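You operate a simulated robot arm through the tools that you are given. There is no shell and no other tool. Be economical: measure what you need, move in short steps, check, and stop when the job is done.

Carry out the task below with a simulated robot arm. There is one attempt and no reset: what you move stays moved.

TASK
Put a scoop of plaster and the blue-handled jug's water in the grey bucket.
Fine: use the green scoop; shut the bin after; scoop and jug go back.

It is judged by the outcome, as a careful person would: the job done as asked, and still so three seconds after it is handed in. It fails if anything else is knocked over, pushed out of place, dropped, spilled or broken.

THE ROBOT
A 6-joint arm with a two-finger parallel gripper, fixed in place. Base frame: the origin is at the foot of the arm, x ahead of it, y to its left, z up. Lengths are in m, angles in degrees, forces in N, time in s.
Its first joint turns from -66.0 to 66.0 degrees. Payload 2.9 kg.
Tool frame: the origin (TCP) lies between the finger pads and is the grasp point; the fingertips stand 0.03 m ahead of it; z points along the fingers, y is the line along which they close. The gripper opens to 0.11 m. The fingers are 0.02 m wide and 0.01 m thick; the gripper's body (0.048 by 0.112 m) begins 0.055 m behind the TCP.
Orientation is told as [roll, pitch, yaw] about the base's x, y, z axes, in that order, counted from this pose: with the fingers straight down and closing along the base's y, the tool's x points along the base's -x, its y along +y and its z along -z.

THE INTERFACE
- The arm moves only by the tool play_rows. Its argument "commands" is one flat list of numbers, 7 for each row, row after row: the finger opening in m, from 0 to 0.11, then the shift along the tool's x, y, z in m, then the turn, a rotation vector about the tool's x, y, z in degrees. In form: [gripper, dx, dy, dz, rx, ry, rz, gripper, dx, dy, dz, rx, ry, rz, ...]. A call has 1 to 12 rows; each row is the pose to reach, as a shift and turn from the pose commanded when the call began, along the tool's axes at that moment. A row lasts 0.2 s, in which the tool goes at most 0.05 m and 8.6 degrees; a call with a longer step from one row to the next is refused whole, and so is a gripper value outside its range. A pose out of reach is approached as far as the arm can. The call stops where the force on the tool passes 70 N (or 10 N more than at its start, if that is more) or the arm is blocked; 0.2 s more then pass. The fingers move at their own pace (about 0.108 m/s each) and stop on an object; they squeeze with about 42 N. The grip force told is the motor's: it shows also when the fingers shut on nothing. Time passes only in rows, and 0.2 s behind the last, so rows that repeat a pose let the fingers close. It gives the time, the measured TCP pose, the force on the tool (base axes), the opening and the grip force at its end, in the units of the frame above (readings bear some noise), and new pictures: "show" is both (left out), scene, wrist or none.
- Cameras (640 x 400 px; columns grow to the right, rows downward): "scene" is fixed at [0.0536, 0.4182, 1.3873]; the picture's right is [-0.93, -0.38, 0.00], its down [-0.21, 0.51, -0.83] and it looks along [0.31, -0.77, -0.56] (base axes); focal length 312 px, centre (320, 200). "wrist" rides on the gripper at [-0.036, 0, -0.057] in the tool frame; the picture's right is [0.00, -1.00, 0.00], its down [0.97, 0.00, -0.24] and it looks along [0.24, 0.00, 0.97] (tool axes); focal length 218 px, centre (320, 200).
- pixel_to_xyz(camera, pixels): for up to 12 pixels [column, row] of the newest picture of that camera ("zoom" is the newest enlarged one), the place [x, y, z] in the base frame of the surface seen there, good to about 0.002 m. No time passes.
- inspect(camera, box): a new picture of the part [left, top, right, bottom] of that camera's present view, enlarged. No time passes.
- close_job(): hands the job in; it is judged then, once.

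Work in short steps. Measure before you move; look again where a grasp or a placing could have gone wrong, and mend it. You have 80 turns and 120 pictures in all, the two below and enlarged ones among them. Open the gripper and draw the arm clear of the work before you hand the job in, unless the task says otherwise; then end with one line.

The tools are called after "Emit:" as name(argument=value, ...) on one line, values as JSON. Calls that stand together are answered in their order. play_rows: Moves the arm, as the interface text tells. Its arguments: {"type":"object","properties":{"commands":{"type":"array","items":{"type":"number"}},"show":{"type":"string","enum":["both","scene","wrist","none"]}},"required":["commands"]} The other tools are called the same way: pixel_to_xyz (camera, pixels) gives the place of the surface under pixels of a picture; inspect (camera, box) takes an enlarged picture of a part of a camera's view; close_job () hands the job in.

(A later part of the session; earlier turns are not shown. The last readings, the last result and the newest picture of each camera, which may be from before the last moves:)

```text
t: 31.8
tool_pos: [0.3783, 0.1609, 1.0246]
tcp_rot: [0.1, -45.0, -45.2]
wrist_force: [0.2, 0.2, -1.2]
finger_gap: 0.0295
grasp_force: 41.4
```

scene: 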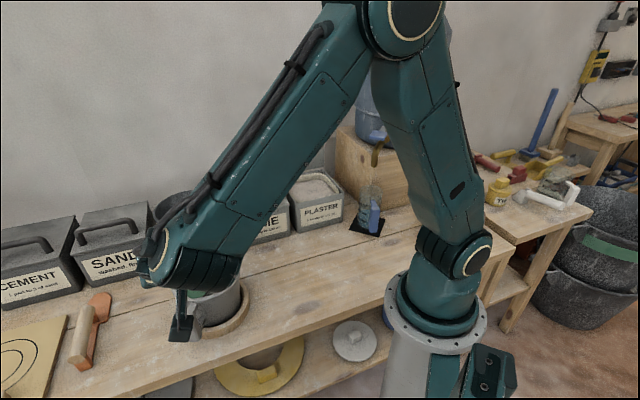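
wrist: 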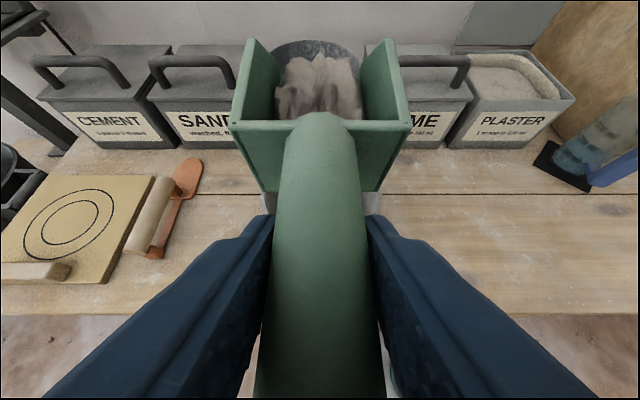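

Tip is over the bucket (u 0.381, tip w≈0.30). Lower it to just above the rim, then tip the load in with the blade tip kept over the bucket's middle.

Emit:
play_rows(commands=[0.02, 0.02, 0, 0.015, 0, 0, 0, 0.02, 0.04, 0, 0.03, 0, 0, 0, 0.02, 0.06, 0, 0.045, 0, 0, 0, 0.02, 0.0807, 0, 0.0607, 0, 0, 0, 0.02, 0.0807, 0, 0.0607, 0, 0, 0])

```text
t: 33.0
tool_pos: [0.3693, 0.1703, 0.9253]
tcp_rot: [-0.1, -45.0, -45.0]
wrist_force: [-0.7, -0.4, -1.6]
finger_gap: 0.0294
grasp_force: 42.1
```

scene: 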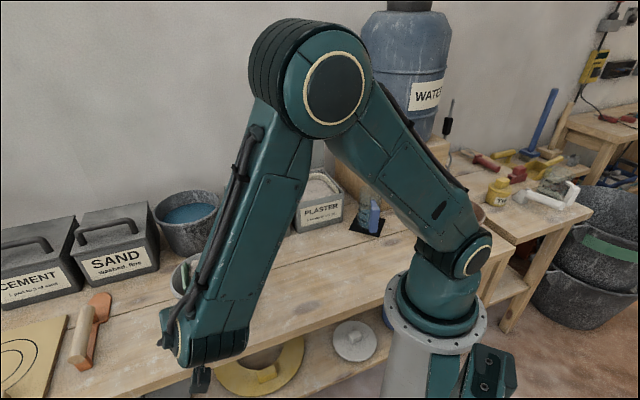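
wrist: 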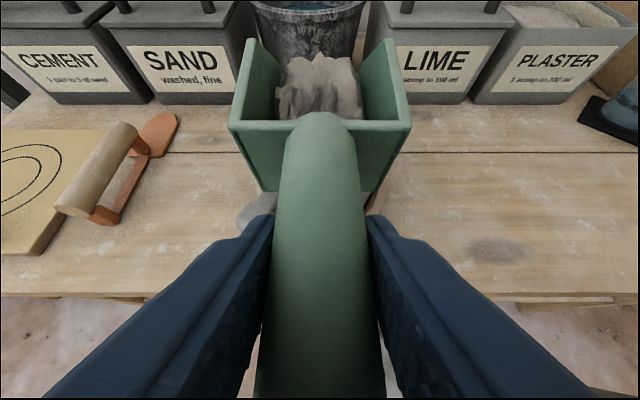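

Emit:
play_rows(commands=[0.02, -0.0113, 0, -0.0042, 0, 7.5, 0, 0.02, -0.0233, 0, -0.0092, 0, 15, 0, 0.02, -0.0417, 0, -0.0106, 0, 22.5, 0, 0.02, -0.0601, 0, -0.0106, 0, 30, 0, 0.02, -0.0806, 0, -0.0085, 0, 37.5, 0, 0.02, -0.0997, 0, -0.005, 0, 45, 0, 0.02, -0.1195, 0, 0.002, 0, 52.5, 0, 0.02, -0.1379, 0, 0.0106, 0, 60, 0, 0.02, -0.1534, 0, 0.0219, 0, 67.5, 0, 0.02, -0.1683, 0, 0.0339, 0, 75, 0, 0.02, -0.1683, 0, 0.0339, 0, 75, 0])

```text
t: 35.4
tool_pos: [0.4705, 0.0671, 1.0192]
tcp_rot: [-0.1, 30.0, -45.2]
wrist_force: [-0.6, -0.4, -1.1]
finger_gap: 0.0296
grasp_force: 42.0
```

scene: 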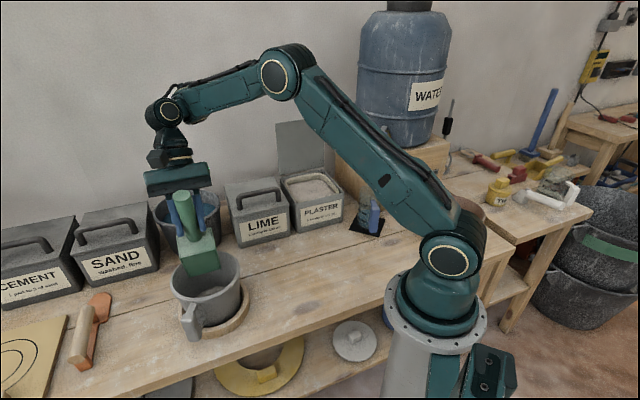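
wrist: 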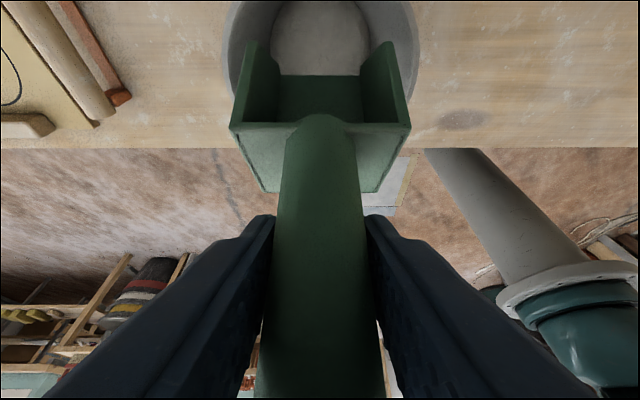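

Emit:
inspect(camera="wrist", box=[210, 0, 440, 140])

Emit:
inspect(camera="scene", box=[140, 180, 270, 360])

```text
2.78 times, centred on (325, 70) of wrist
```

zoom: 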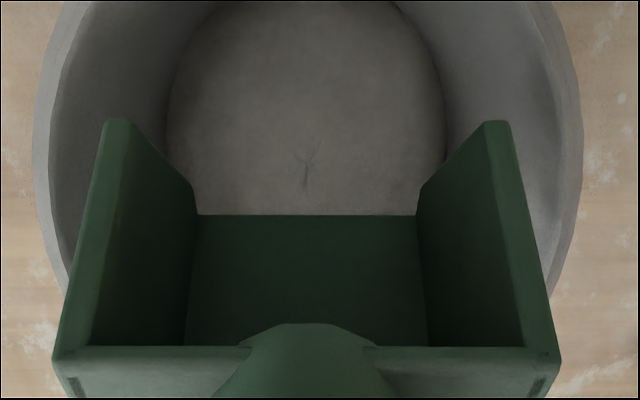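

```text
2.22 times, centred on (205, 270) of scene
```

zoom: 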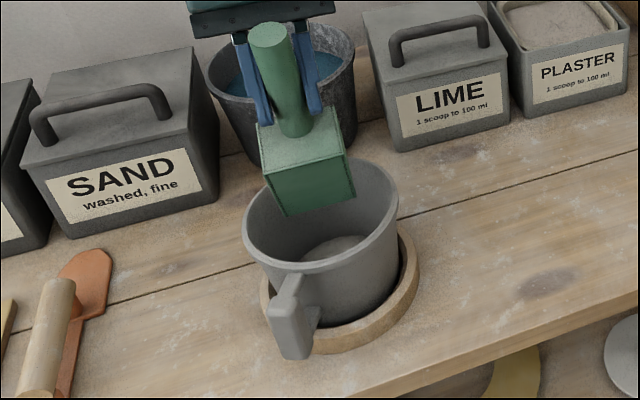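

Plaster is in the bucket and the scoop is empty. Take the scoop back above its spot, levelling it.

Emit:
play_rows(commands=[0.02, 0.015, 0, -0.026, 0, 0, 0, 0.02, 0.0199, 0.0172, -0.0232, 0, -7.78, 0, 0.02, 0.0248, 0.0344, -0.0204, 0, -15.56, 0, 0.02, 0.0297, 0.0516, -0.0176, 0, -23.3, 0, 0.02, 0.0346, 0.0688, -0.0148, 0, -31.1, 0, 0.02, 0.0395, 0.086, -0.012, 0, -38.9, 0, 0.02, 0.0444, 0.1032, -0.0092, 0, -46.7, 0, 0.02, 0.0493, 0.1204, -0.0064, 0, -54.4, 0, 0.02, 0.0542, 0.1376, -0.0036, 0, -62.2, 0, 0.02, 0.0588, 0.155, -0.0007, 0, -70, 0, 0.02, 0.0588, 0.155, -0.0007, 0, -70, 0])

```text
t: 37.8
tool_pos: [0.5453, 0.2115, 1.0512]
tcp_rot: [0.0, -40.1, -45.1]
wrist_force: [0.2, -0.6, -0.3]
finger_gap: 0.0295
grasp_force: 42.0
out of reach, approached as far as the arm can: row 1
```

scene: 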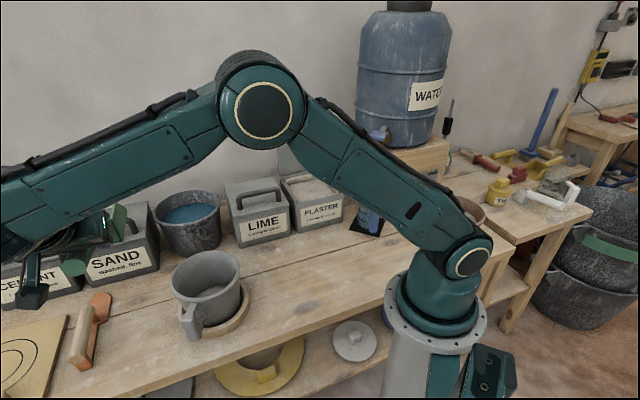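
wrist: 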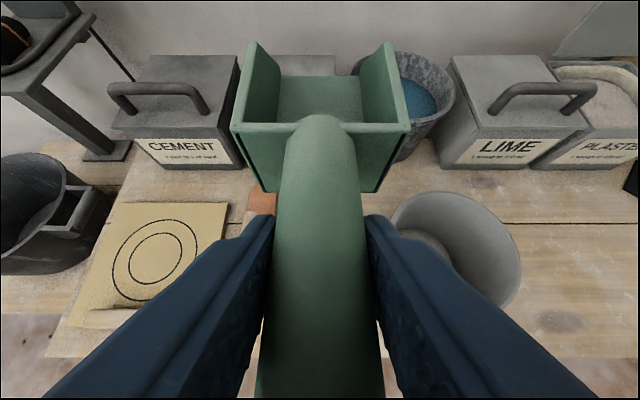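

Emit:
play_rows(commands=[0.02, 0.026, 0, 0.031, 0, 0, 0, 0.02, 0.052, 0, 0.062, 0, 0, 0, 0.02, 0.078, 0, 0.093, 0, 0, 0, 0.02, 0.104, 0, 0.124, 0, 0, 0, 0.02, 0.13, 0, 0.1549, 0, 0, 0, 0.02, 0.15, 0, 0.1787, 0, 0, 0, 0.02, 0.158, 0, 0.1882, 0, 0, 0, 0.02, 0.1645, 0, 0.1965, 0, 0, 0])

```text
t: 39.6
tool_pos: [0.544, 0.2139, 0.7924]
tcp_rot: [0.1, -40.0, -45.0]
wrist_force: [0.2, -0.2, -1.4]
finger_gap: 0.0296
grasp_force: 41.8
```

scene: 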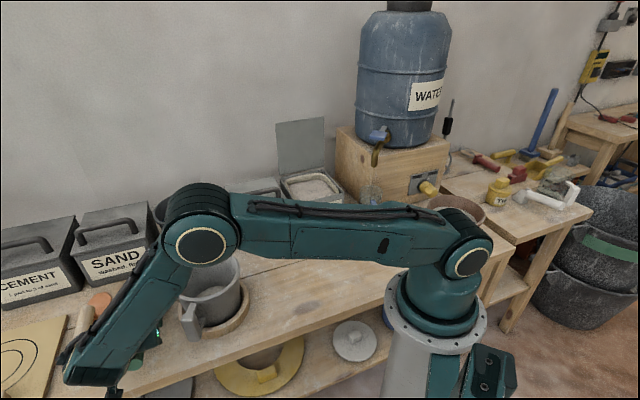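
wrist: 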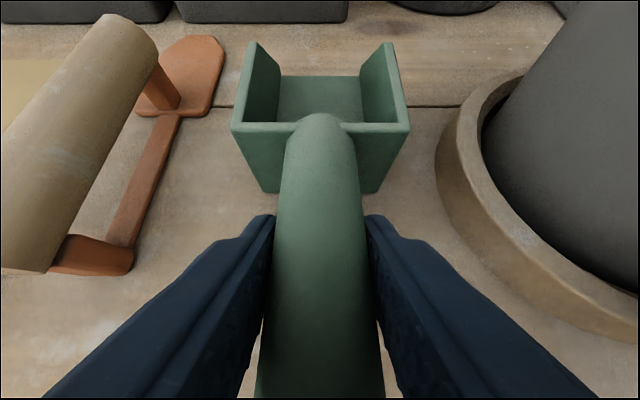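

Same place as before. Lower 1.5 mm, release, and draw back along the tool axis.

Emit:
play_rows(commands=[0.02, 0.001, 0, 0.0012, 0, 0, 0, 0.035, 0.001, 0, 0.0012, 0, 0, 0, 0.07, 0.001, 0, 0.0012, 0, 0, 0, 0.07, 0.001, 0, 0.0012, 0, 0, 0, 0.07, 0.001, 0, -0.025, 0, 0, 0, 0.07, 0.001, 0, -0.065, 0, 0, 0, 0.07, 0.001, 0, -0.105, 0, 0, 0, 0.07, 0.001, 0, -0.145, 0, 0, 0, 0.07, -0.03, 0, -0.175, 0, 0, 0, 0.07, -0.06, 0, -0.205, 0, 0, 0])

```text
t: 41.8
tool_pos: [0.4847, 0.2713, 0.9896]
tcp_rot: [0.0, -40.0, -45.0]
wrist_force: [-0.4, 0.1, -0.1]
finger_gap: 0.07
grasp_force: 0.0
```

scene: 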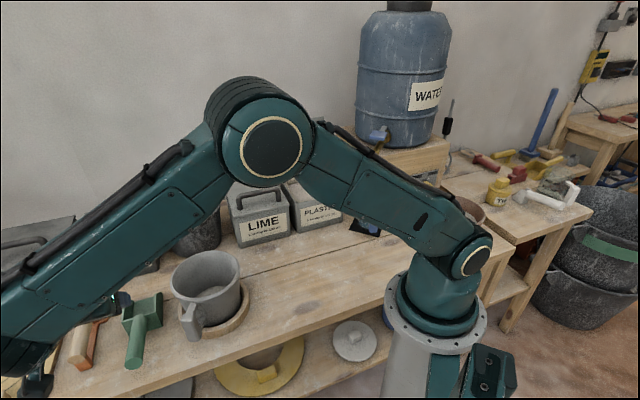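
wrist: 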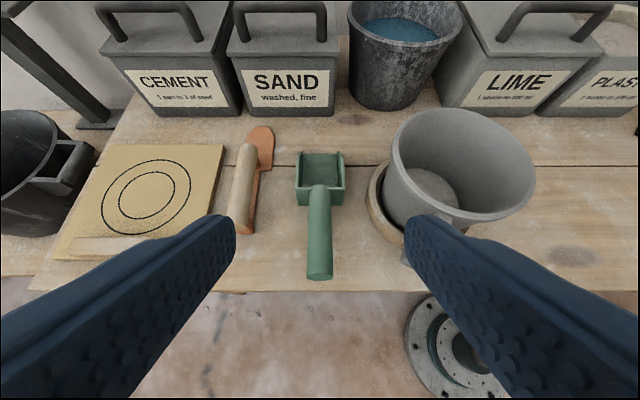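

Scoop is back where it was. Now the lid: close the fingers and travel high toward the bin.

Emit:
play_rows(commands=[0.05, -0.0257, -0.0393, 0.0048, 0, 0, 0, 0.03, -0.0514, -0.0786, 0.0096, 0, 0, 0, 0.01, -0.0771, -0.1179, 0.0144, 0, 0, 0, 0.0, -0.1028, -0.1572, 0.0192, 0, 0, 0, 0.0, -0.1285, -0.1965, 0.024, 0, 0, 0, 0.0, -0.1542, -0.2358, 0.0288, 0, 0, 0, 0.0, -0.1799, -0.2751, 0.0336, 0, 0, 0, 0.0, -0.2056, -0.3144, 0.0384, 0, 0, 0, 0.0, -0.2313, -0.3537, 0.0432, 0, 0, 0, 0.0, -0.257, -0.393, 0.048, 0, 0, 0, 0.0, -0.2827, -0.4323, 0.0528, 0, 0, 0, 0.0, -0.308, -0.4716, 0.0576, 0, 0, 0])

```text
t: 44.4
tool_pos: [0.3426, -0.2526, 1.1434]
tcp_rot: [-0.1, -40.0, -45.0]
wrist_force: [0.1, 0.7, 0.6]
finger_gap: 0.0
grasp_force: 37.1
```

scene: 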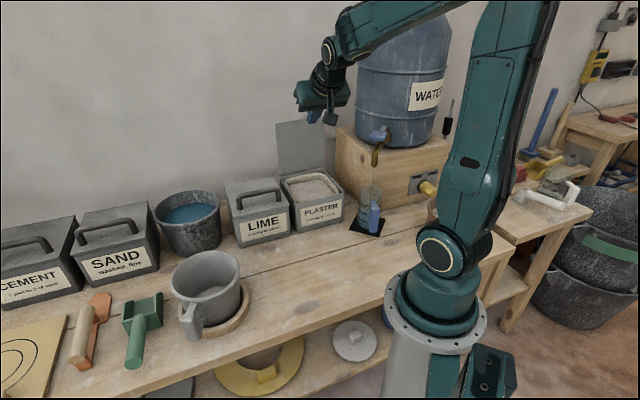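
wrist: 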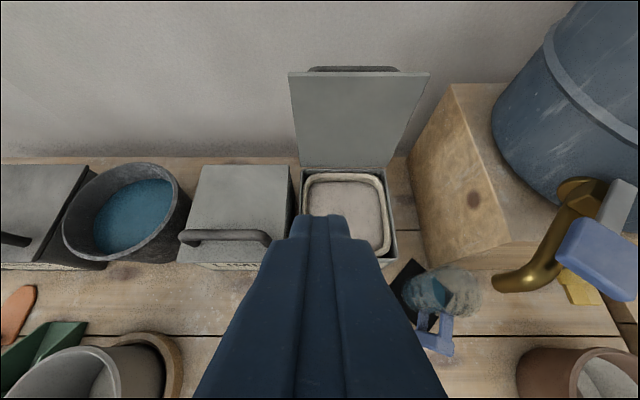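

The view shows the lid (360,75 top edge) and its handle just behind (353,69). Measure them.

Emit:
pixel_to_xyz(camera="wrist", pixels=[[292, 76], [426, 76], [358, 76], [353, 68], [315, 69], [392, 69], [302, 160], [395, 160], [348, 160], [350, 164], [305, 170], [360, 20]])

Emit:
inspect(camera="wrist", box=[270, 40, 450, 180])

```text
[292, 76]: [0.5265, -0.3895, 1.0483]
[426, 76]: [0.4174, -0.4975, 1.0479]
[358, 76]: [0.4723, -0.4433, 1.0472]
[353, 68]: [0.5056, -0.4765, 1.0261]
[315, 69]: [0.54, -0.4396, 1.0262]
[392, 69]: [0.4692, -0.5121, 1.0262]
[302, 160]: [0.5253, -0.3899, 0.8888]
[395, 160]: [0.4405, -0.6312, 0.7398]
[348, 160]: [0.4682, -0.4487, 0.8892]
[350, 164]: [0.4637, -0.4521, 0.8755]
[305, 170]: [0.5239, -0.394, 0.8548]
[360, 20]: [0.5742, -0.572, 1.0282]
```

```text
2.86 times, centred on (360, 110) of wrist
```

zoom: 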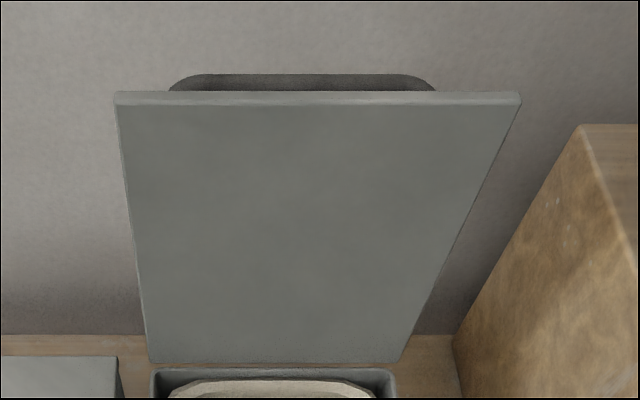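

The lid's top edge is at w=0.648, z=1.049, with its handle bar at w=0.694. I'll straddle the lid's top edge with the fingers (turned 90°) and swing it closed under control. First move and re-tilt.

Emit:
play_rows(commands=[0.04, -0.0306, -0.0145, 0.0257, 0, 7, 0, 0.04, -0.0612, -0.029, 0.0515, 0, 14, 0, 0.04, -0.0919, -0.0436, 0.0772, 0, 20, 0, 0.04, -0.0919, -0.0436, 0.0772, 0, 20, 0], show="none")

Emit:
play_rows(commands=[0.04, 0, 0, 0, 0, 0, -8.2, 0.04, 0, 0, 0, 0, 0, -16.4, 0.04, 0, 0, 0, 0, 0, -24.6, 0.04, 0, 0, 0, 0, 0, -32.8, 0.04, 0, 0, 0, 0, 0, -41, 0.04, 0, 0, 0, 0, 0, -49.2, 0.04, 0, 0, 0, 0, 0, -57.4, 0.04, 0, 0, 0, 0, 0, -65.6, 0.04, 0, 0, 0, 0, 0, -73.8, 0.04, 0, 0, 0, 0, 0, -82, 0.04, 0, 0, 0, 0, 0, -90, 0.04, 0, 0, 0, 0, 0, -90])

```text
t: 45.4
tool_pos: [0.3955, -0.3691, 1.1432]
tcp_rot: [-0.1, -19.9, -44.9]
wrist_force: [-0.5, -0.3, 0.8]
finger_gap: 0.0401
grasp_force: 0.0
```

```text
t: 48.0
tool_pos: [0.398, -0.368, 1.143]
tcp_rot: [-20.1, 0.0, 45.1]
wrist_force: [1.0, 0.5, -0.5]
finger_gap: 0.0401
grasp_force: 0.1
```

scene: 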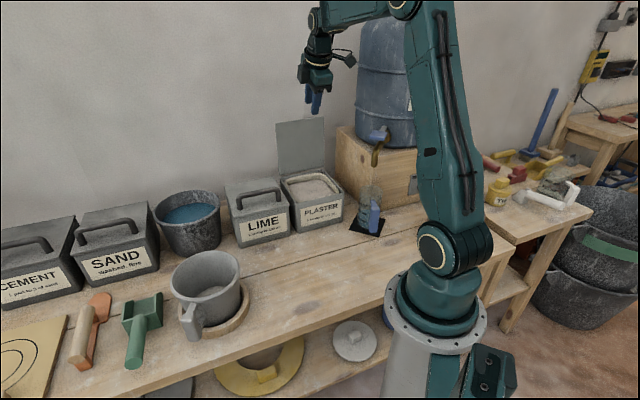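
wrist: 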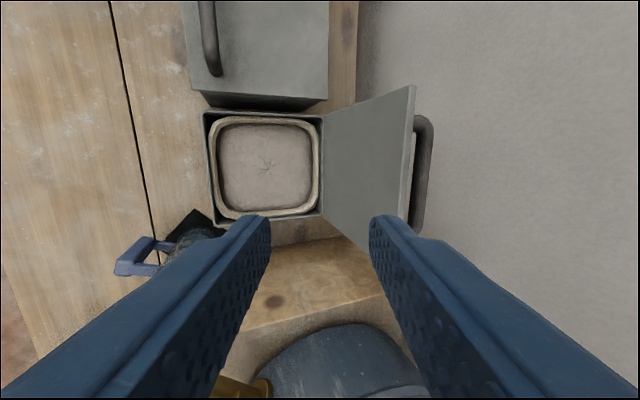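

Emit:
play_rows(commands=[0.04, 0, -0.031, 0.0235, 0, 0, 0, 0.04, 0, -0.0617, 0.0469, 0, 0, 0, 0.04, 0, -0.0617, 0.0469, 0, 0, 0])

```text
t: 48.8
tool_pos: [0.4509, -0.4203, 1.1188]
tcp_rot: [-20.0, 0.0, 45.1]
wrist_force: [0.1, 0.5, 0.3]
finger_gap: 0.04
grasp_force: 0.1
```

scene: 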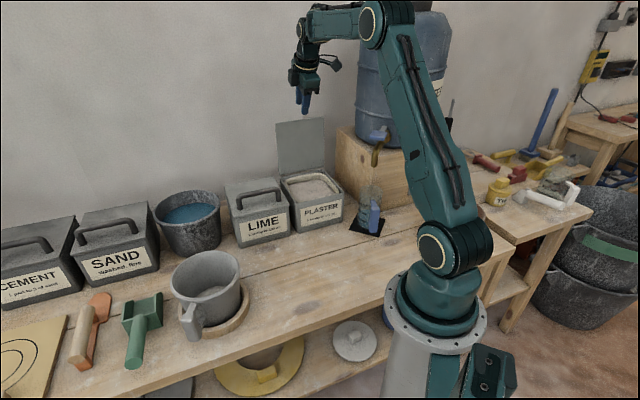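
wrist: 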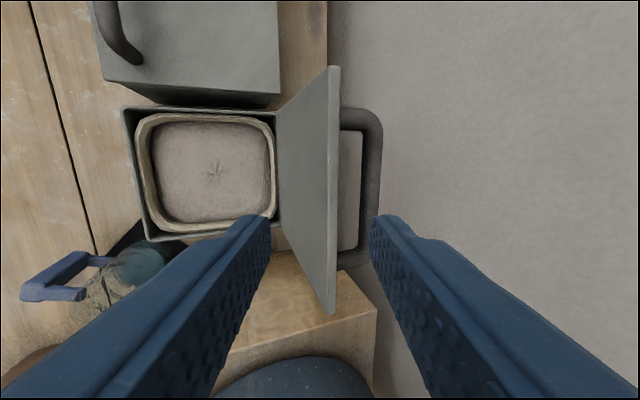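

Emit:
play_rows(commands=[0.04, 0, 0, 0.025, 0, 0, 0, 0.04, 0, 0, 0.05, 0, 0, 0, 0.04, 0, 0, 0.065, 0, 0, 0, 0.04, 0, 0, 0.078, 0, 0, 0])

```text
t: 49.8
tool_pos: [0.4672, -0.4407, 1.0475]
tcp_rot: [-20.0, 0.0, 45.1]
wrist_force: [-0.6, 0.7, 0.6]
finger_gap: 0.04
grasp_force: 0.0
```

scene: 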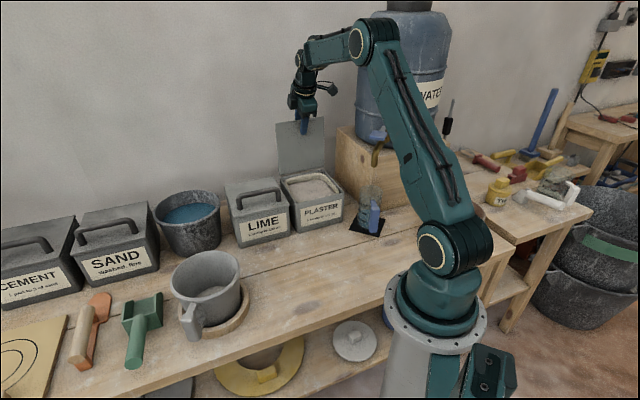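
wrist: 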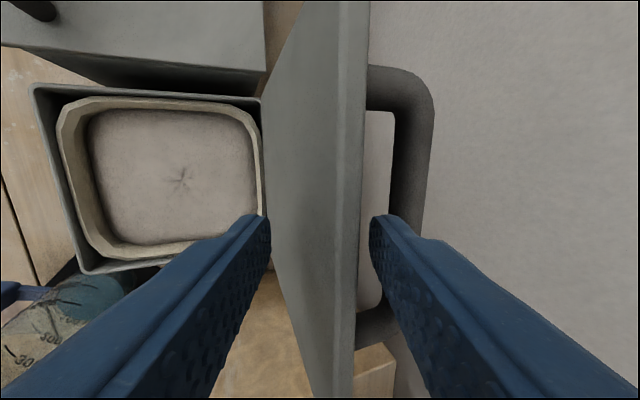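

The fingers straddle the lid with the right one inside the handle loop, no contact force. Swing the lid forward slowly along its arc.

Emit:
play_rows(commands=[0.04, 0, 0.013, -0.0035, 2, 0, 0, 0.04, 0, 0.0263, -0.0069, 4, 0, 0, 0.04, 0, 0.043, -0.0084, 6, 0, 0, 0.04, 0, 0.0593, -0.0098, 8, 0, 0, 0.04, 0, 0.0758, -0.0084, 10, 0, 0, 0.04, 0, 0.0922, -0.0069, 12, 0, 0, 0.04, 0, 0.108, -0.0026, 14, 0, 0, 0.04, 0, 0.1241, 0.0017, 16, 0, 0])

```text
t: 51.6
tool_pos: [0.3855, -0.3574, 1.0028]
tcp_rot: [-36.0, 0.0, 44.9]
wrist_force: [0.2, 0.2, 0.5]
finger_gap: 0.0399
grasp_force: 0.1
```

scene: 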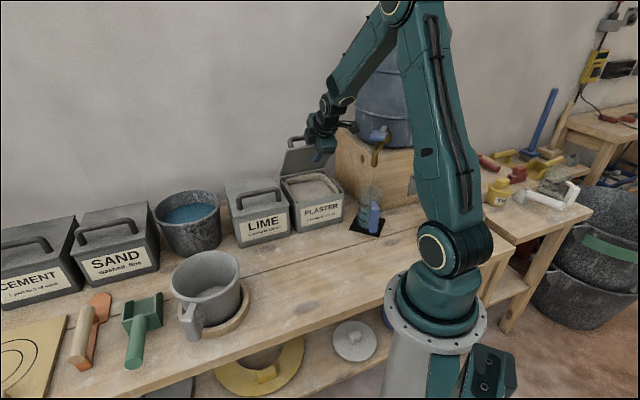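
wrist: 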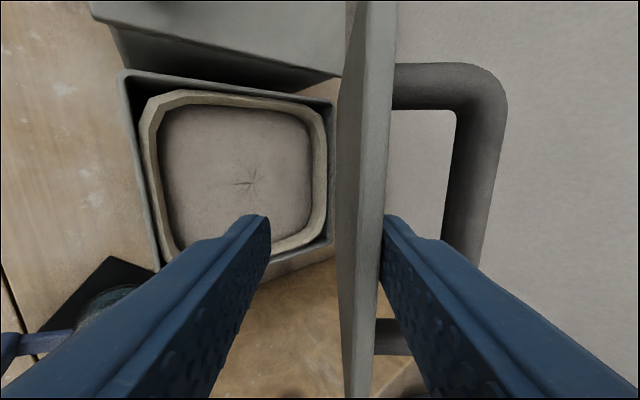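

Emit:
play_rows(commands=[0.04, 0, 0.0164, 0.0026, 2, 0, 0, 0.04, 0, 0.0328, 0.0052, 4, 0, 0, 0.04, 0, 0.0485, 0.0105, 6, 0, 0, 0.04, 0, 0.0641, 0.0159, 8, 0, 0, 0.04, 0, 0.0785, 0.024, 10, 0, 0, 0.04, 0, 0.093, 0.0319, 12, 0, 0])

```text
t: 53.0
tool_pos: [0.3444, -0.3173, 0.9211]
tcp_rot: [-48.0, 0.0, 45.0]
wrist_force: [-0.6, -0.5, -1.4]
finger_gap: 0.04
grasp_force: 0.1
```

scene: 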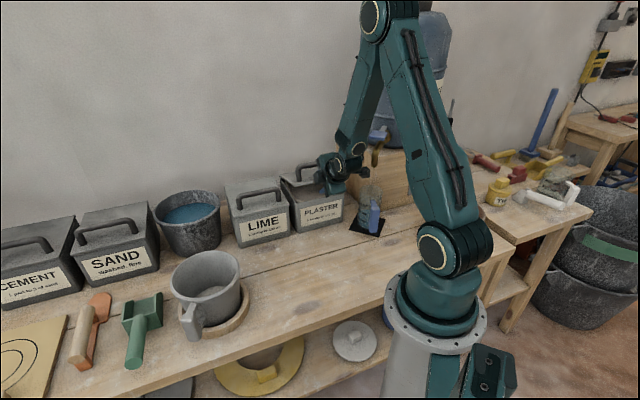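
wrist: 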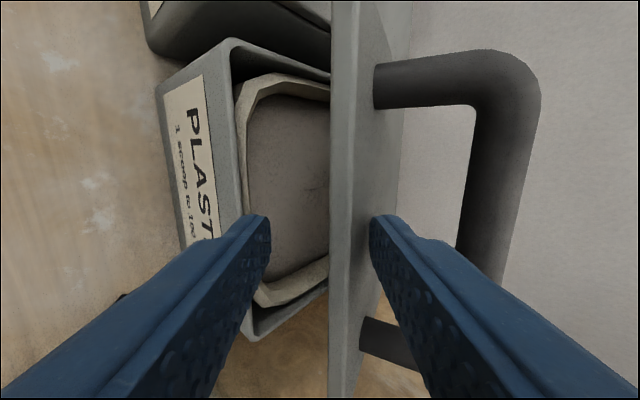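

Lid is at about 68° between the fingers. Lower a bit further, then slide the fingers out so it drops the last few cm.

Emit:
play_rows(commands=[0.04, 0, 0.012, 0, 1, 0, 0, 0.04, 0, 0.023, 0, 2, 0, 0, 0.04, 0, 0.023, -0.015, 2, 0, 0, 0.04, 0, 0.023, -0.03, 2, 0, 0, 0.04, 0, 0.023, -0.05, 2, 0, 0, 0.04, 0, 0.023, -0.06, 2, 0, 0])

```text
t: 54.4
tool_pos: [0.3025, -0.2752, 0.9441]
tcp_rot: [-50.0, 0.1, 45.0]
wrist_force: [-0.4, -0.6, 0.6]
finger_gap: 0.04
grasp_force: 0.1
```

scene: 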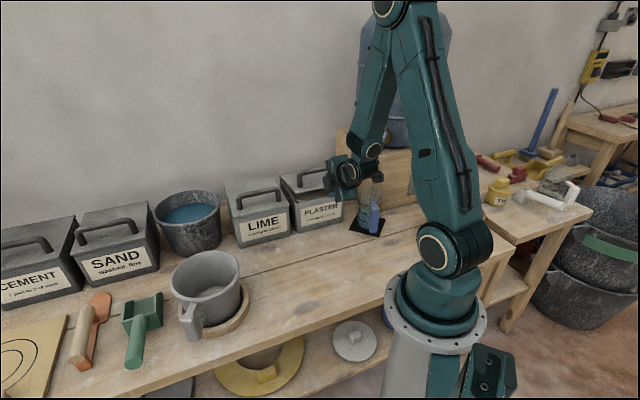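
wrist: 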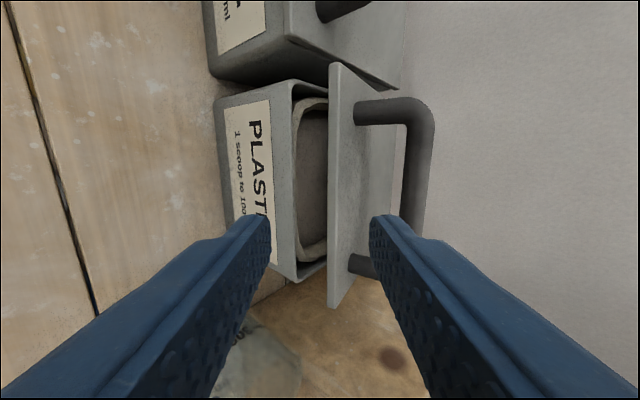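

The lid holds by friction at ~70°. I'll close the fingers, come above its handle bar and press it down shut.

Emit:
play_rows(commands=[0.02, 0, -0.0368, -0.0309, 0, 0, 0, 0.0, 0, -0.0735, -0.0617, 0, 0, 0, 0.0, 0, -0.098, -0.0326, -7, 0, 0, 0.0, 0, -0.1227, -0.0031, -14, 0, 0, 0.0, 0, -0.1227, -0.0031, -20, 0, 0], show="none")

Emit:
play_rows(commands=[0.0, 0, 0.0151, 0.0202, 0, 0, 0, 0.0, 0, 0.0311, 0.0398, 0, 0, 0, 0.0, 0, 0.0445, 0.0551, 0, 0, 0, 0.0, 0, 0.057, 0.0687, 0, 0, 0])

```text
t: 55.6
tool_pos: [0.3574, -0.3287, 1.041]
tcp_rot: [-30.0, 0.0, 45.0]
wrist_force: [0.4, 0.5, -0.2]
finger_gap: 0.0003
grasp_force: 37.7
```

```text
t: 56.6
tool_pos: [0.3477, -0.3186, 0.9536]
tcp_rot: [-29.9, 0.0, 45.1]
wrist_force: [-0.1, -0.4, -0.3]
finger_gap: 0.0003
grasp_force: 37.7
```

scene: 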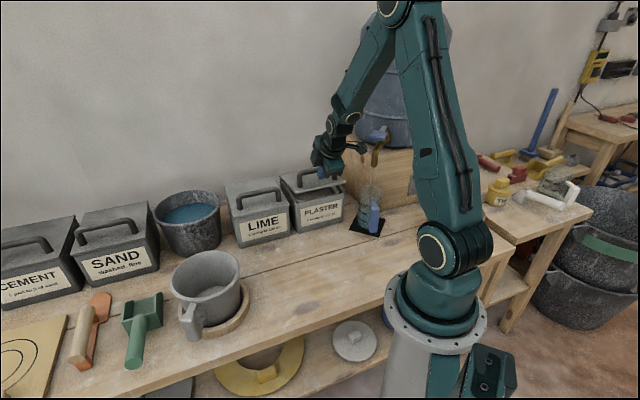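
wrist: 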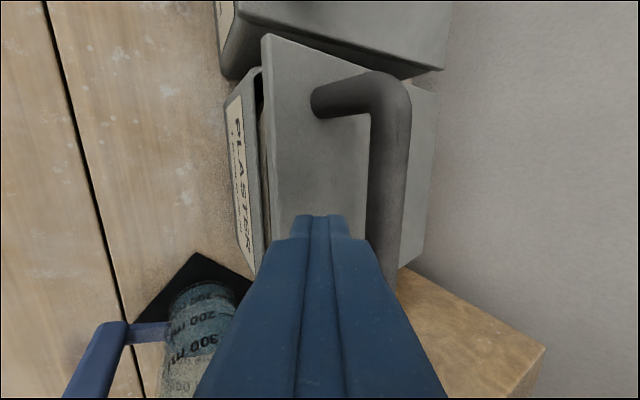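

The tip is pressing the lid plate in front of the bar; continue down while following the edge forward.

Emit:
play_rows(commands=[0.0, 0, 0.016, 0.008, 0, 0, 0, 0.0, 0, 0.026, 0.019, 0, 0, 0, 0.0, 0, 0.0375, 0.031, 0, 0, 0, 0.0, 0, 0.0498, 0.0423, 0, 0, 0])

```text
t: 57.6
tool_pos: [0.3316, -0.3031, 0.8925]
tcp_rot: [-29.9, 0.0, 45.0]
wrist_force: [0.5, 0.3, -1.2]
finger_gap: 0.0
grasp_force: 37.8
```

scene: 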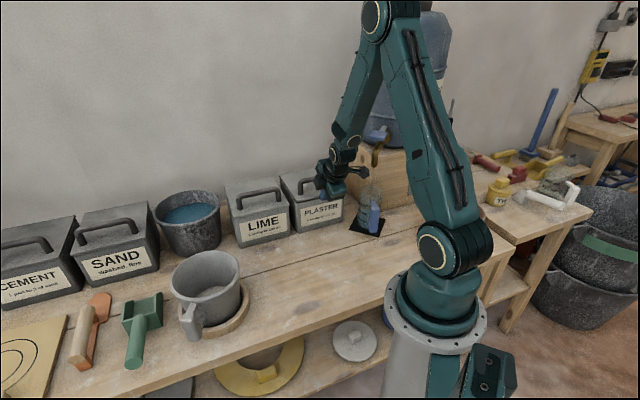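
wrist: 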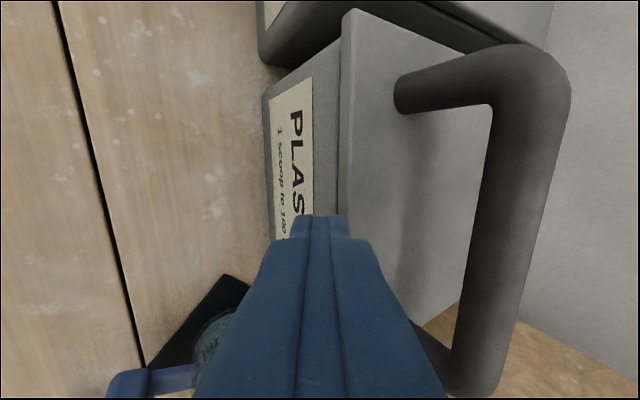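

Emit:
pixel_to_xyz(camera="wrist", pixels=[[350, 40], [345, 150], [365, 150], [390, 200], [450, 180], [460, 300], [500, 200], [335, 100], [335, 180]])

Emit:
inspect(camera="wrist", box=[240, 0, 500, 230])

Emit:
inspect(camera="scene", box=[220, 140, 400, 250])

```text
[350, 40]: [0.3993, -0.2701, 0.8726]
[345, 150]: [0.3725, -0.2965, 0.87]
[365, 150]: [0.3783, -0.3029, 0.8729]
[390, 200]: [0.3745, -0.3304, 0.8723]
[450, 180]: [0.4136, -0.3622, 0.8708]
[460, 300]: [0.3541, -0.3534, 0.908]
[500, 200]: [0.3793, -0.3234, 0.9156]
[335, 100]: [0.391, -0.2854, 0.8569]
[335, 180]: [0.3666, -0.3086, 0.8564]
```

```text
1.74 times, centred on (370, 115) of wrist
```

zoom: 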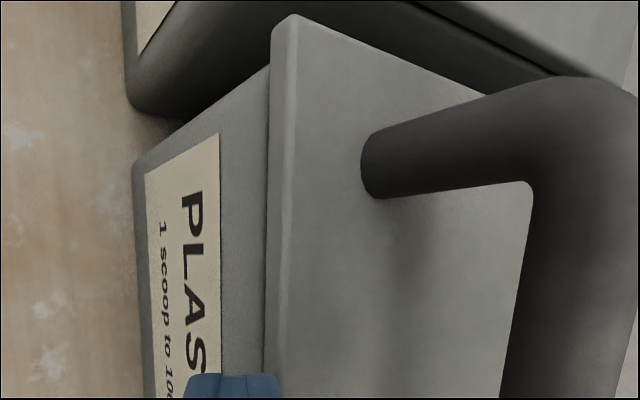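

```text
3.56 times, centred on (310, 195) of scene
```

zoom: 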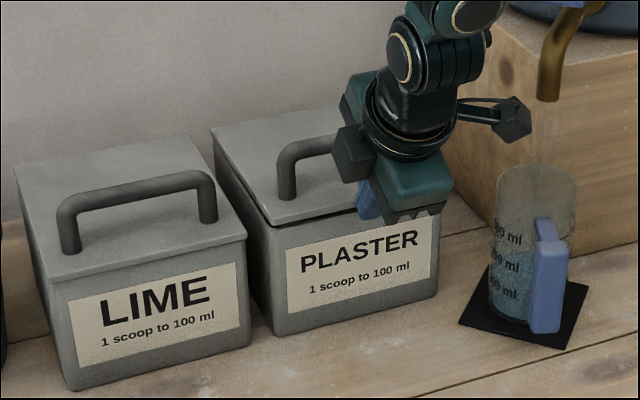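

The plate measures flat at z≈0.871 front and middle: the bin is shut. Back off, rise and rotate back for the jug.

Emit:
play_rows(commands=[0.0, 0, 0.026, -0.015, 0, 0, 0, 0.0, 0, 0.03, -0.055, 0, 0, 0, 0.03, 0, 0.01, -0.09, 0, 0, 0, 0.06, 0, -0.01, -0.125, 0, 0, 0, 0.06, 0, -0.02, -0.14, 0, 0, 0], show="none")

Emit:
play_rows(commands=[0.06, 0, 0, 0, 0, 0, 8.2, 0.06, 0, 0, 0, 0, 0, 16.4, 0.06, 0, 0, 0, 0, 0, 24.6, 0.06, 0, 0, 0, 0, 0, 32.8, 0.06, 0, 0, 0, 0, 0, 41, 0.06, 0, 0, 0, 0, 0, 49.2, 0.06, 0, 0, 0, 0, 0, 57.4, 0.06, 0, 0, 0, 0, 0, 65.6, 0.06, 0, 0, 0, 0, 0, 73.8, 0.06, 0, 0, 0, 0, 0, 82, 0.06, 0, 0, 0, 0, 0, 90])

```text
t: 58.8
tool_pos: [0.2942, -0.266, 1.0245]
tcp_rot: [-29.9, -0.1, 45.0]
wrist_force: [-0.3, 0.8, -0.1]
finger_gap: 0.0601
grasp_force: 0.0
```

```text
t: 61.2
tool_pos: [0.2936, -0.2654, 1.0226]
tcp_rot: [0.0, -30.0, -45.2]
wrist_force: [-0.4, -0.8, -0.2]
finger_gap: 0.0597
grasp_force: 0.1
```

scene: 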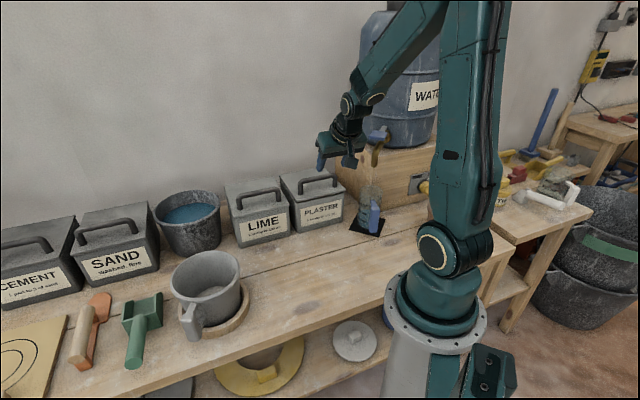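
wrist: 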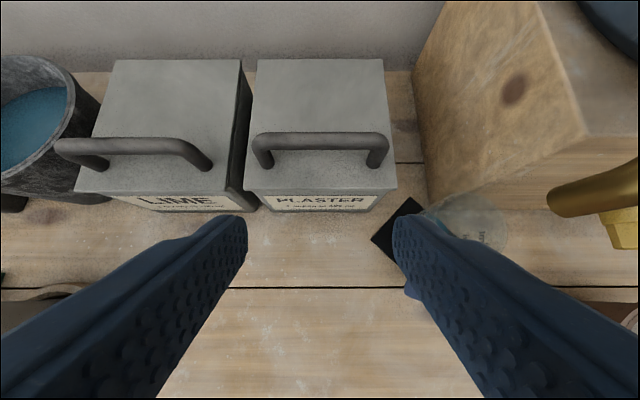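

Bin lid is flush like its neighbour. Shift sideways to view the jug and its handle from above.

Emit:
play_rows(commands=[0.06, 0, -0.04, -0.02, 0, 5, 0, 0.06, 0, -0.08, -0.03, 0, 10, 0, 0.06, 0, -0.12, -0.03, 0, 15, 0, 0.06, 0, -0.12, -0.03, 0, 15, 0])

```text
t: 62.2
tool_pos: [0.1976, -0.3383, 1.0464]
tcp_rot: [-0.1, -15.0, -45.0]
wrist_force: [0.4, 0.6, -0.4]
finger_gap: 0.06
grasp_force: 0.0
```

scene: 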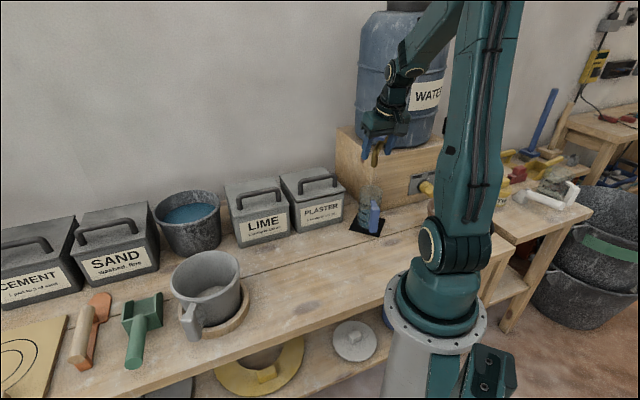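
wrist: 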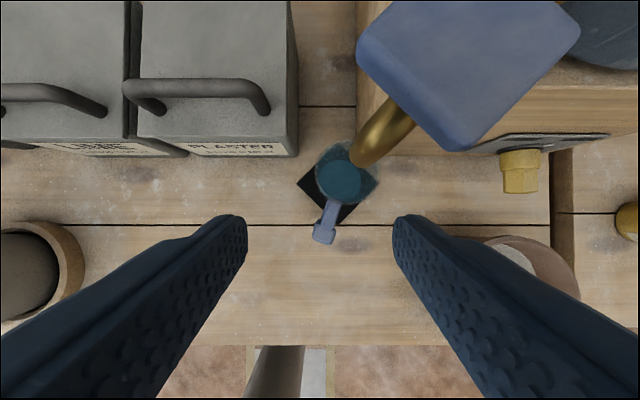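

The jug handle (326,225) is in view, with the tap spout over the jug. Measure both.

Emit:
pixel_to_xyz(camera="wrist", pixels=[[324, 238], [326, 222], [332, 205], [316, 232], [334, 236], [345, 180], [322, 180], [376, 175], [330, 150], [395, 125], [365, 160], [460, 140]])

Emit:
inspect(camera="wrist", box=[280, 80, 460, 260])

Emit:
inspect(camera="scene", box=[330, 120, 430, 250])

```text
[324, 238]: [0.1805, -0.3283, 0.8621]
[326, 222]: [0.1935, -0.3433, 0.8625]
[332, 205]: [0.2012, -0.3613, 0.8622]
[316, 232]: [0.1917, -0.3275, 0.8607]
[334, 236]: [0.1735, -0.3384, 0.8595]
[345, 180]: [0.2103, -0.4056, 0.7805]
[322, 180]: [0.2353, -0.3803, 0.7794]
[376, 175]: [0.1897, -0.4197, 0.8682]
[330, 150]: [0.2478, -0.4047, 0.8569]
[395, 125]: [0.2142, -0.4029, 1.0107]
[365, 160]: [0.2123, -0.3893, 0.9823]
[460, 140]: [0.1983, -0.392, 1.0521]
```

```text
2.22 times, centred on (370, 170) of wrist
```

zoom: 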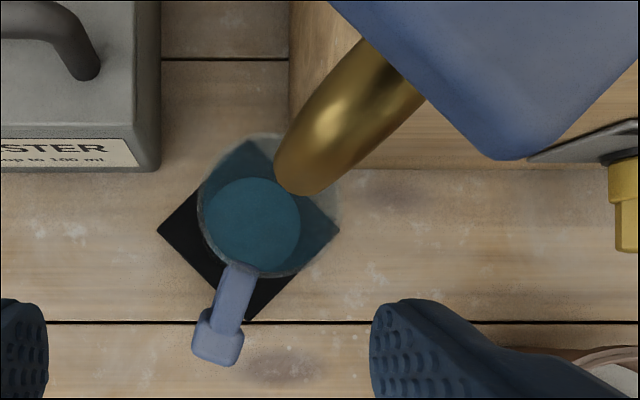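

```text
3.08 times, centred on (380, 185) of scene
```

zoom: 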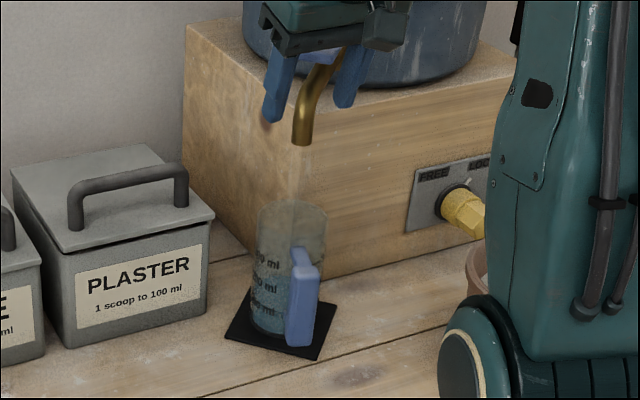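

Handle lies along bearing ≈ -59°, bar centre near (0.186,-0.336), jug centre ≈ (0.219,-0.392). Align yaw to -59° and tilt to 30°, hovering above the handle clear of the tap.

Emit:
play_rows(commands=[0.06, 0.0144, -0.0031, 0.0272, 1.8, 0, 6.75, 0.06, 0.0288, -0.0062, 0.0544, 3.6, 0, 13.5, 0.06, 0.0288, -0.0062, 0.0544, 3.6, 0, 13.5], show="none")

Emit:
play_rows(commands=[0.06, 0, 0, 0, 0, -5, 0, 0.06, 0, 0, 0, 0, -10, 0, 0.06, 0, 0, 0, 0, -15, 0, 0.06, 0, 0, 0, 0, -15, 0], show="both")

```text
t: 63.0
tool_pos: [0.1853, -0.3349, 0.9878]
tcp_rot: [0.0, -15.0, -59.1]
wrist_force: [0.6, 0.7, -0.3]
finger_gap: 0.06
grasp_force: 0.1
```

```text
t: 64.0
tool_pos: [0.1839, -0.3345, 0.988]
tcp_rot: [0.0, -30.0, -59.0]
wrist_force: [0.8, -0.3, 0.8]
finger_gap: 0.06
grasp_force: 0.1
```

scene: 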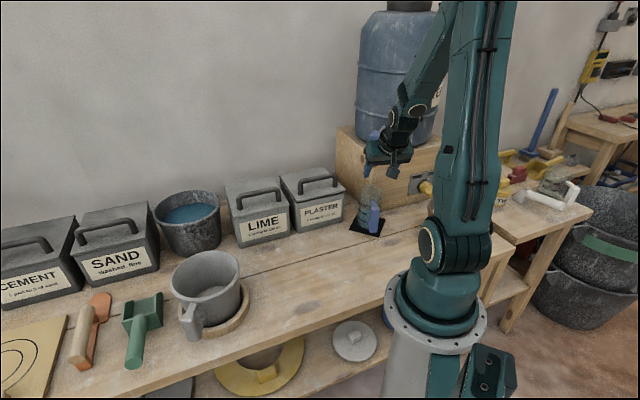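
wrist: 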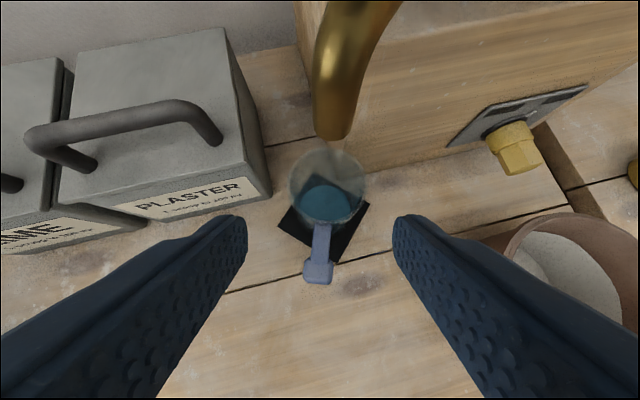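

Aligned: handle at column ~319 directly in line. Precise measurement.

Emit:
pixel_to_xyz(camera="wrist", pixels=[[318, 272], [306, 275], [331, 275], [322, 240], [317, 230], [329, 232], [318, 282], [325, 150], [290, 185], [365, 190], [325, 195]])

Emit:
inspect(camera="wrist", box=[260, 120, 400, 300])

```text
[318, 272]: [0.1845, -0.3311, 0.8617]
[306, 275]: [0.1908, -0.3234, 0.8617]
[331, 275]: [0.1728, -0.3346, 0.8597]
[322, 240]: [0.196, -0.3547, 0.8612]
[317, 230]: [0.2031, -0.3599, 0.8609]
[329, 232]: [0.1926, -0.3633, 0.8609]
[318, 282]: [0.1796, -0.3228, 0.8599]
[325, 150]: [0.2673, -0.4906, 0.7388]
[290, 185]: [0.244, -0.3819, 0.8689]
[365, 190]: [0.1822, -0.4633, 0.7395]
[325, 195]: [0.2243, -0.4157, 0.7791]
```

```text
2.22 times, centred on (330, 210) of wrist
```

zoom: 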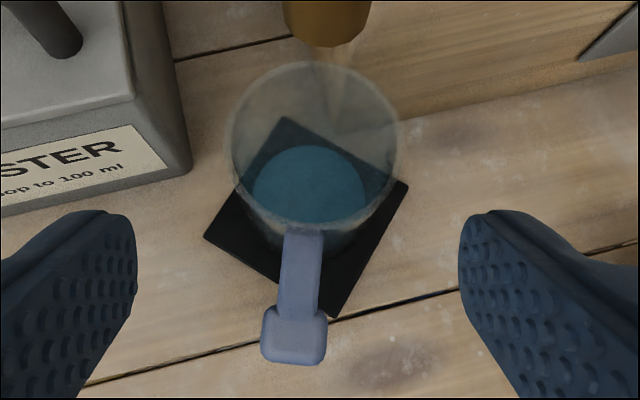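

Emit:
play_rows(commands=[0.06, 0.018, 0.001, 0.0278, 0, 0, 0, 0.06, 0.035, 0.001, 0.0557, 0, 0, 0, 0.06, 0.052, 0.001, 0.0835, 0, 0, 0, 0.06, 0.069, 0.001, 0.1114, 0, 0, 0, 0.06, 0.085, 0.001, 0.1392, 0, 0, 0, 0.012, 0.085, 0.001, 0.1392, 0, 0, 0, 0.012, 0.085, 0.001, 0.1392, 0, 0, 0, 0.012, 0.085, 0.001, 0.1392, 0, 0, 0])

```text
t: 65.8
tool_pos: [0.1831, -0.3286, 0.825]
tcp_rot: [0.0, -30.0, -59.1]
wrist_force: [0.7, -0.4, 0.2]
finger_gap: 0.0258
grasp_force: 41.7
```

scene: 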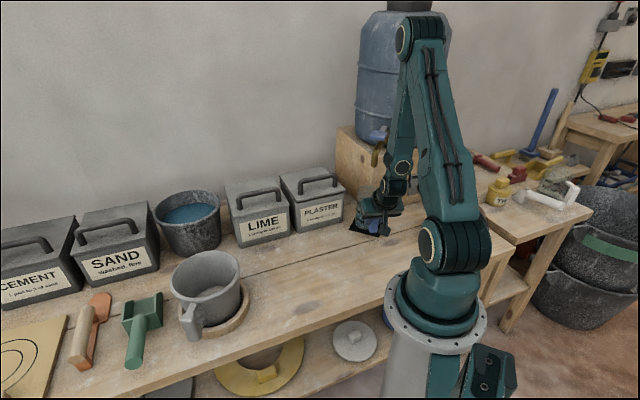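
wrist: 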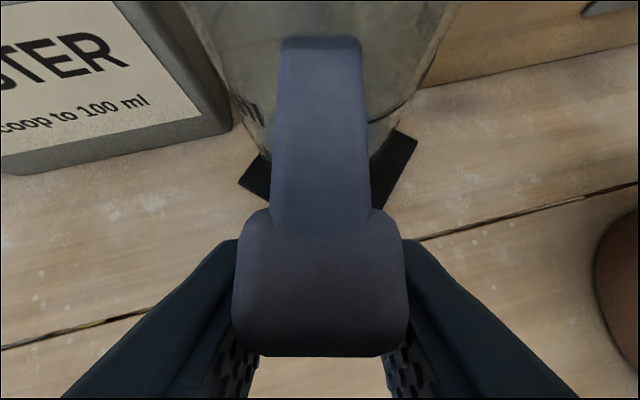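

Handle is gripped (0.0258). Lift 6 cm, slide sideways out from under the spout, then up clear of the bins, gently.

Emit:
play_rows(commands=[0.012, -0.006, 0, -0.0104, 0, 0, 0, 0.012, -0.018, 0, -0.0312, 0, 0, 0, 0.012, -0.03, 0, -0.052, 0, 0, 0, 0.012, -0.026, 0.018, -0.0545, 0, 0, 0, 0.012, -0.0215, 0.038, -0.057, 0, 0, 0, 0.012, -0.0174, 0.058, -0.0593, 0, 0, 0], show="both")

```text
t: 67.2
tool_pos: [0.2253, -0.2878, 0.8866]
tcp_rot: [0.0, -29.9, -59.0]
wrist_force: [0.1, 0.4, -1.6]
finger_gap: 0.0256
grasp_force: 42.1
```

scene: 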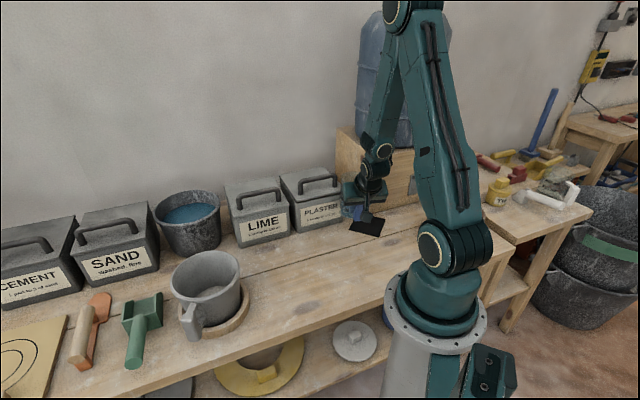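
wrist: 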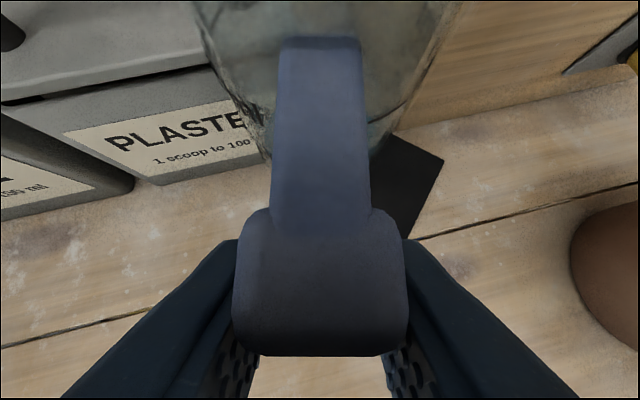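

Clear of the spout and mat. Raise to z≈1.04 and turn back to yaw -45°, keeping the jug upright.

Emit:
play_rows(commands=[0.012, -0.008, 0, -0.0139, 0, 0, 0, 0.012, -0.022, 0, -0.0381, 0, 0, 0, 0.012, -0.037, 0, -0.0641, 0, 0, 0, 0.012, -0.052, 0, -0.09, -1, 0, -1.73, 0.012, -0.065, 0, -0.1126, -3, 0, -5.2, 0.012, -0.075, 0, -0.13, -5, 0, -8.66, 0.012, -0.077, 0, -0.133, -7, 0, -12.1, 0.012, -0.077, 0, -0.133, -7, 0, -12.1], show="none")

```text
t: 69.0
tool_pos: [0.2254, -0.2873, 1.0394]
tcp_rot: [0.1, -30.0, -45.0]
wrist_force: [0.6, 0.1, -1.1]
finger_gap: 0.0254
grasp_force: 42.1
```

Emit:
play_rows(commands=[0.012, 0.0026, 0.012, -0.0015, 0, 0, 0, 0.012, 0.0078, 0.036, -0.0045, 0, 0, 0, 0.012, 0.0152, 0.07, -0.0088, 0, 0, 0, 0.012, 0.0234, 0.108, -0.0135, 0, 0, 0, 0.012, 0.0316, 0.146, -0.0183, 0, 0, 0, 0.012, 0.0398, 0.184, -0.023, 0, 0, 0, 0.012, 0.0481, 0.222, -0.0278, 0, 0, 0, 0.012, 0.0563, 0.26, -0.0325, 0, 0, 0, 0.012, 0.0645, 0.298, -0.0373, 0, 0, 0, 0.012, 0.0727, 0.336, -0.042, 0, 0, 0, 0.012, 0.0801, 0.37, -0.0463, 0, 0, 0, 0.012, 0.0866, 0.4, -0.05, 0, 0, 0], show="none")

Emit:
play_rows(commands=[0.012, 0.015, 0.015, 0.0, 0, 0, 0, 0.012, 0.04, 0.04, 0.0, 0, 0, 0, 0.012, 0.066, 0.06, 0.0, 0, 0, 0, 0.012, 0.083, 0.071, 0.0, 0, 0, 0, 0.012, 0.092, 0.075, 0.0093, 0, 0, 0, 0.012, 0.092, 0.075, 0.0093, 0, 0, 0], show="both")

```text
t: 71.6
tool_pos: [0.4383, 0.0662, 1.0407]
tcp_rot: [0.0, -29.9, -45.2]
wrist_force: [0.2, 0.6, -1.6]
finger_gap: 0.0254
grasp_force: 42.6
```

```text
t: 73.0
tool_pos: [0.438, 0.1714, 0.9858]
tcp_rot: [0.0, -30.0, -45.0]
wrist_force: [-0.1, 0.1, -1.0]
finger_gap: 0.0258
grasp_force: 42.3
```

scene: 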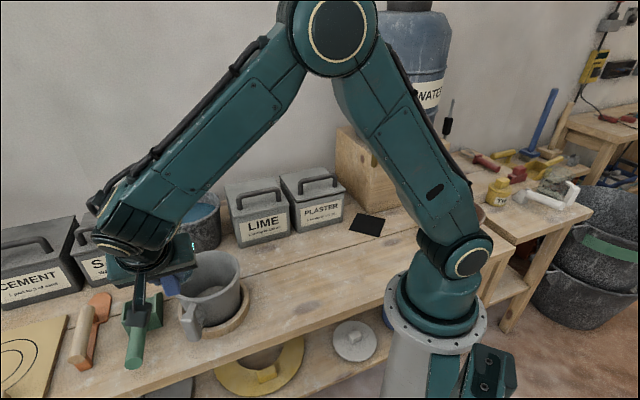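
wrist: 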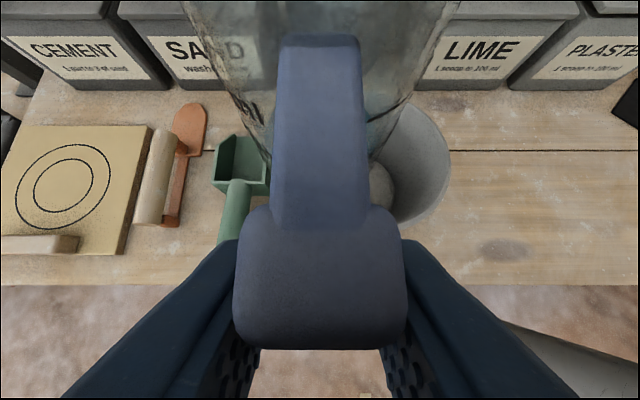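

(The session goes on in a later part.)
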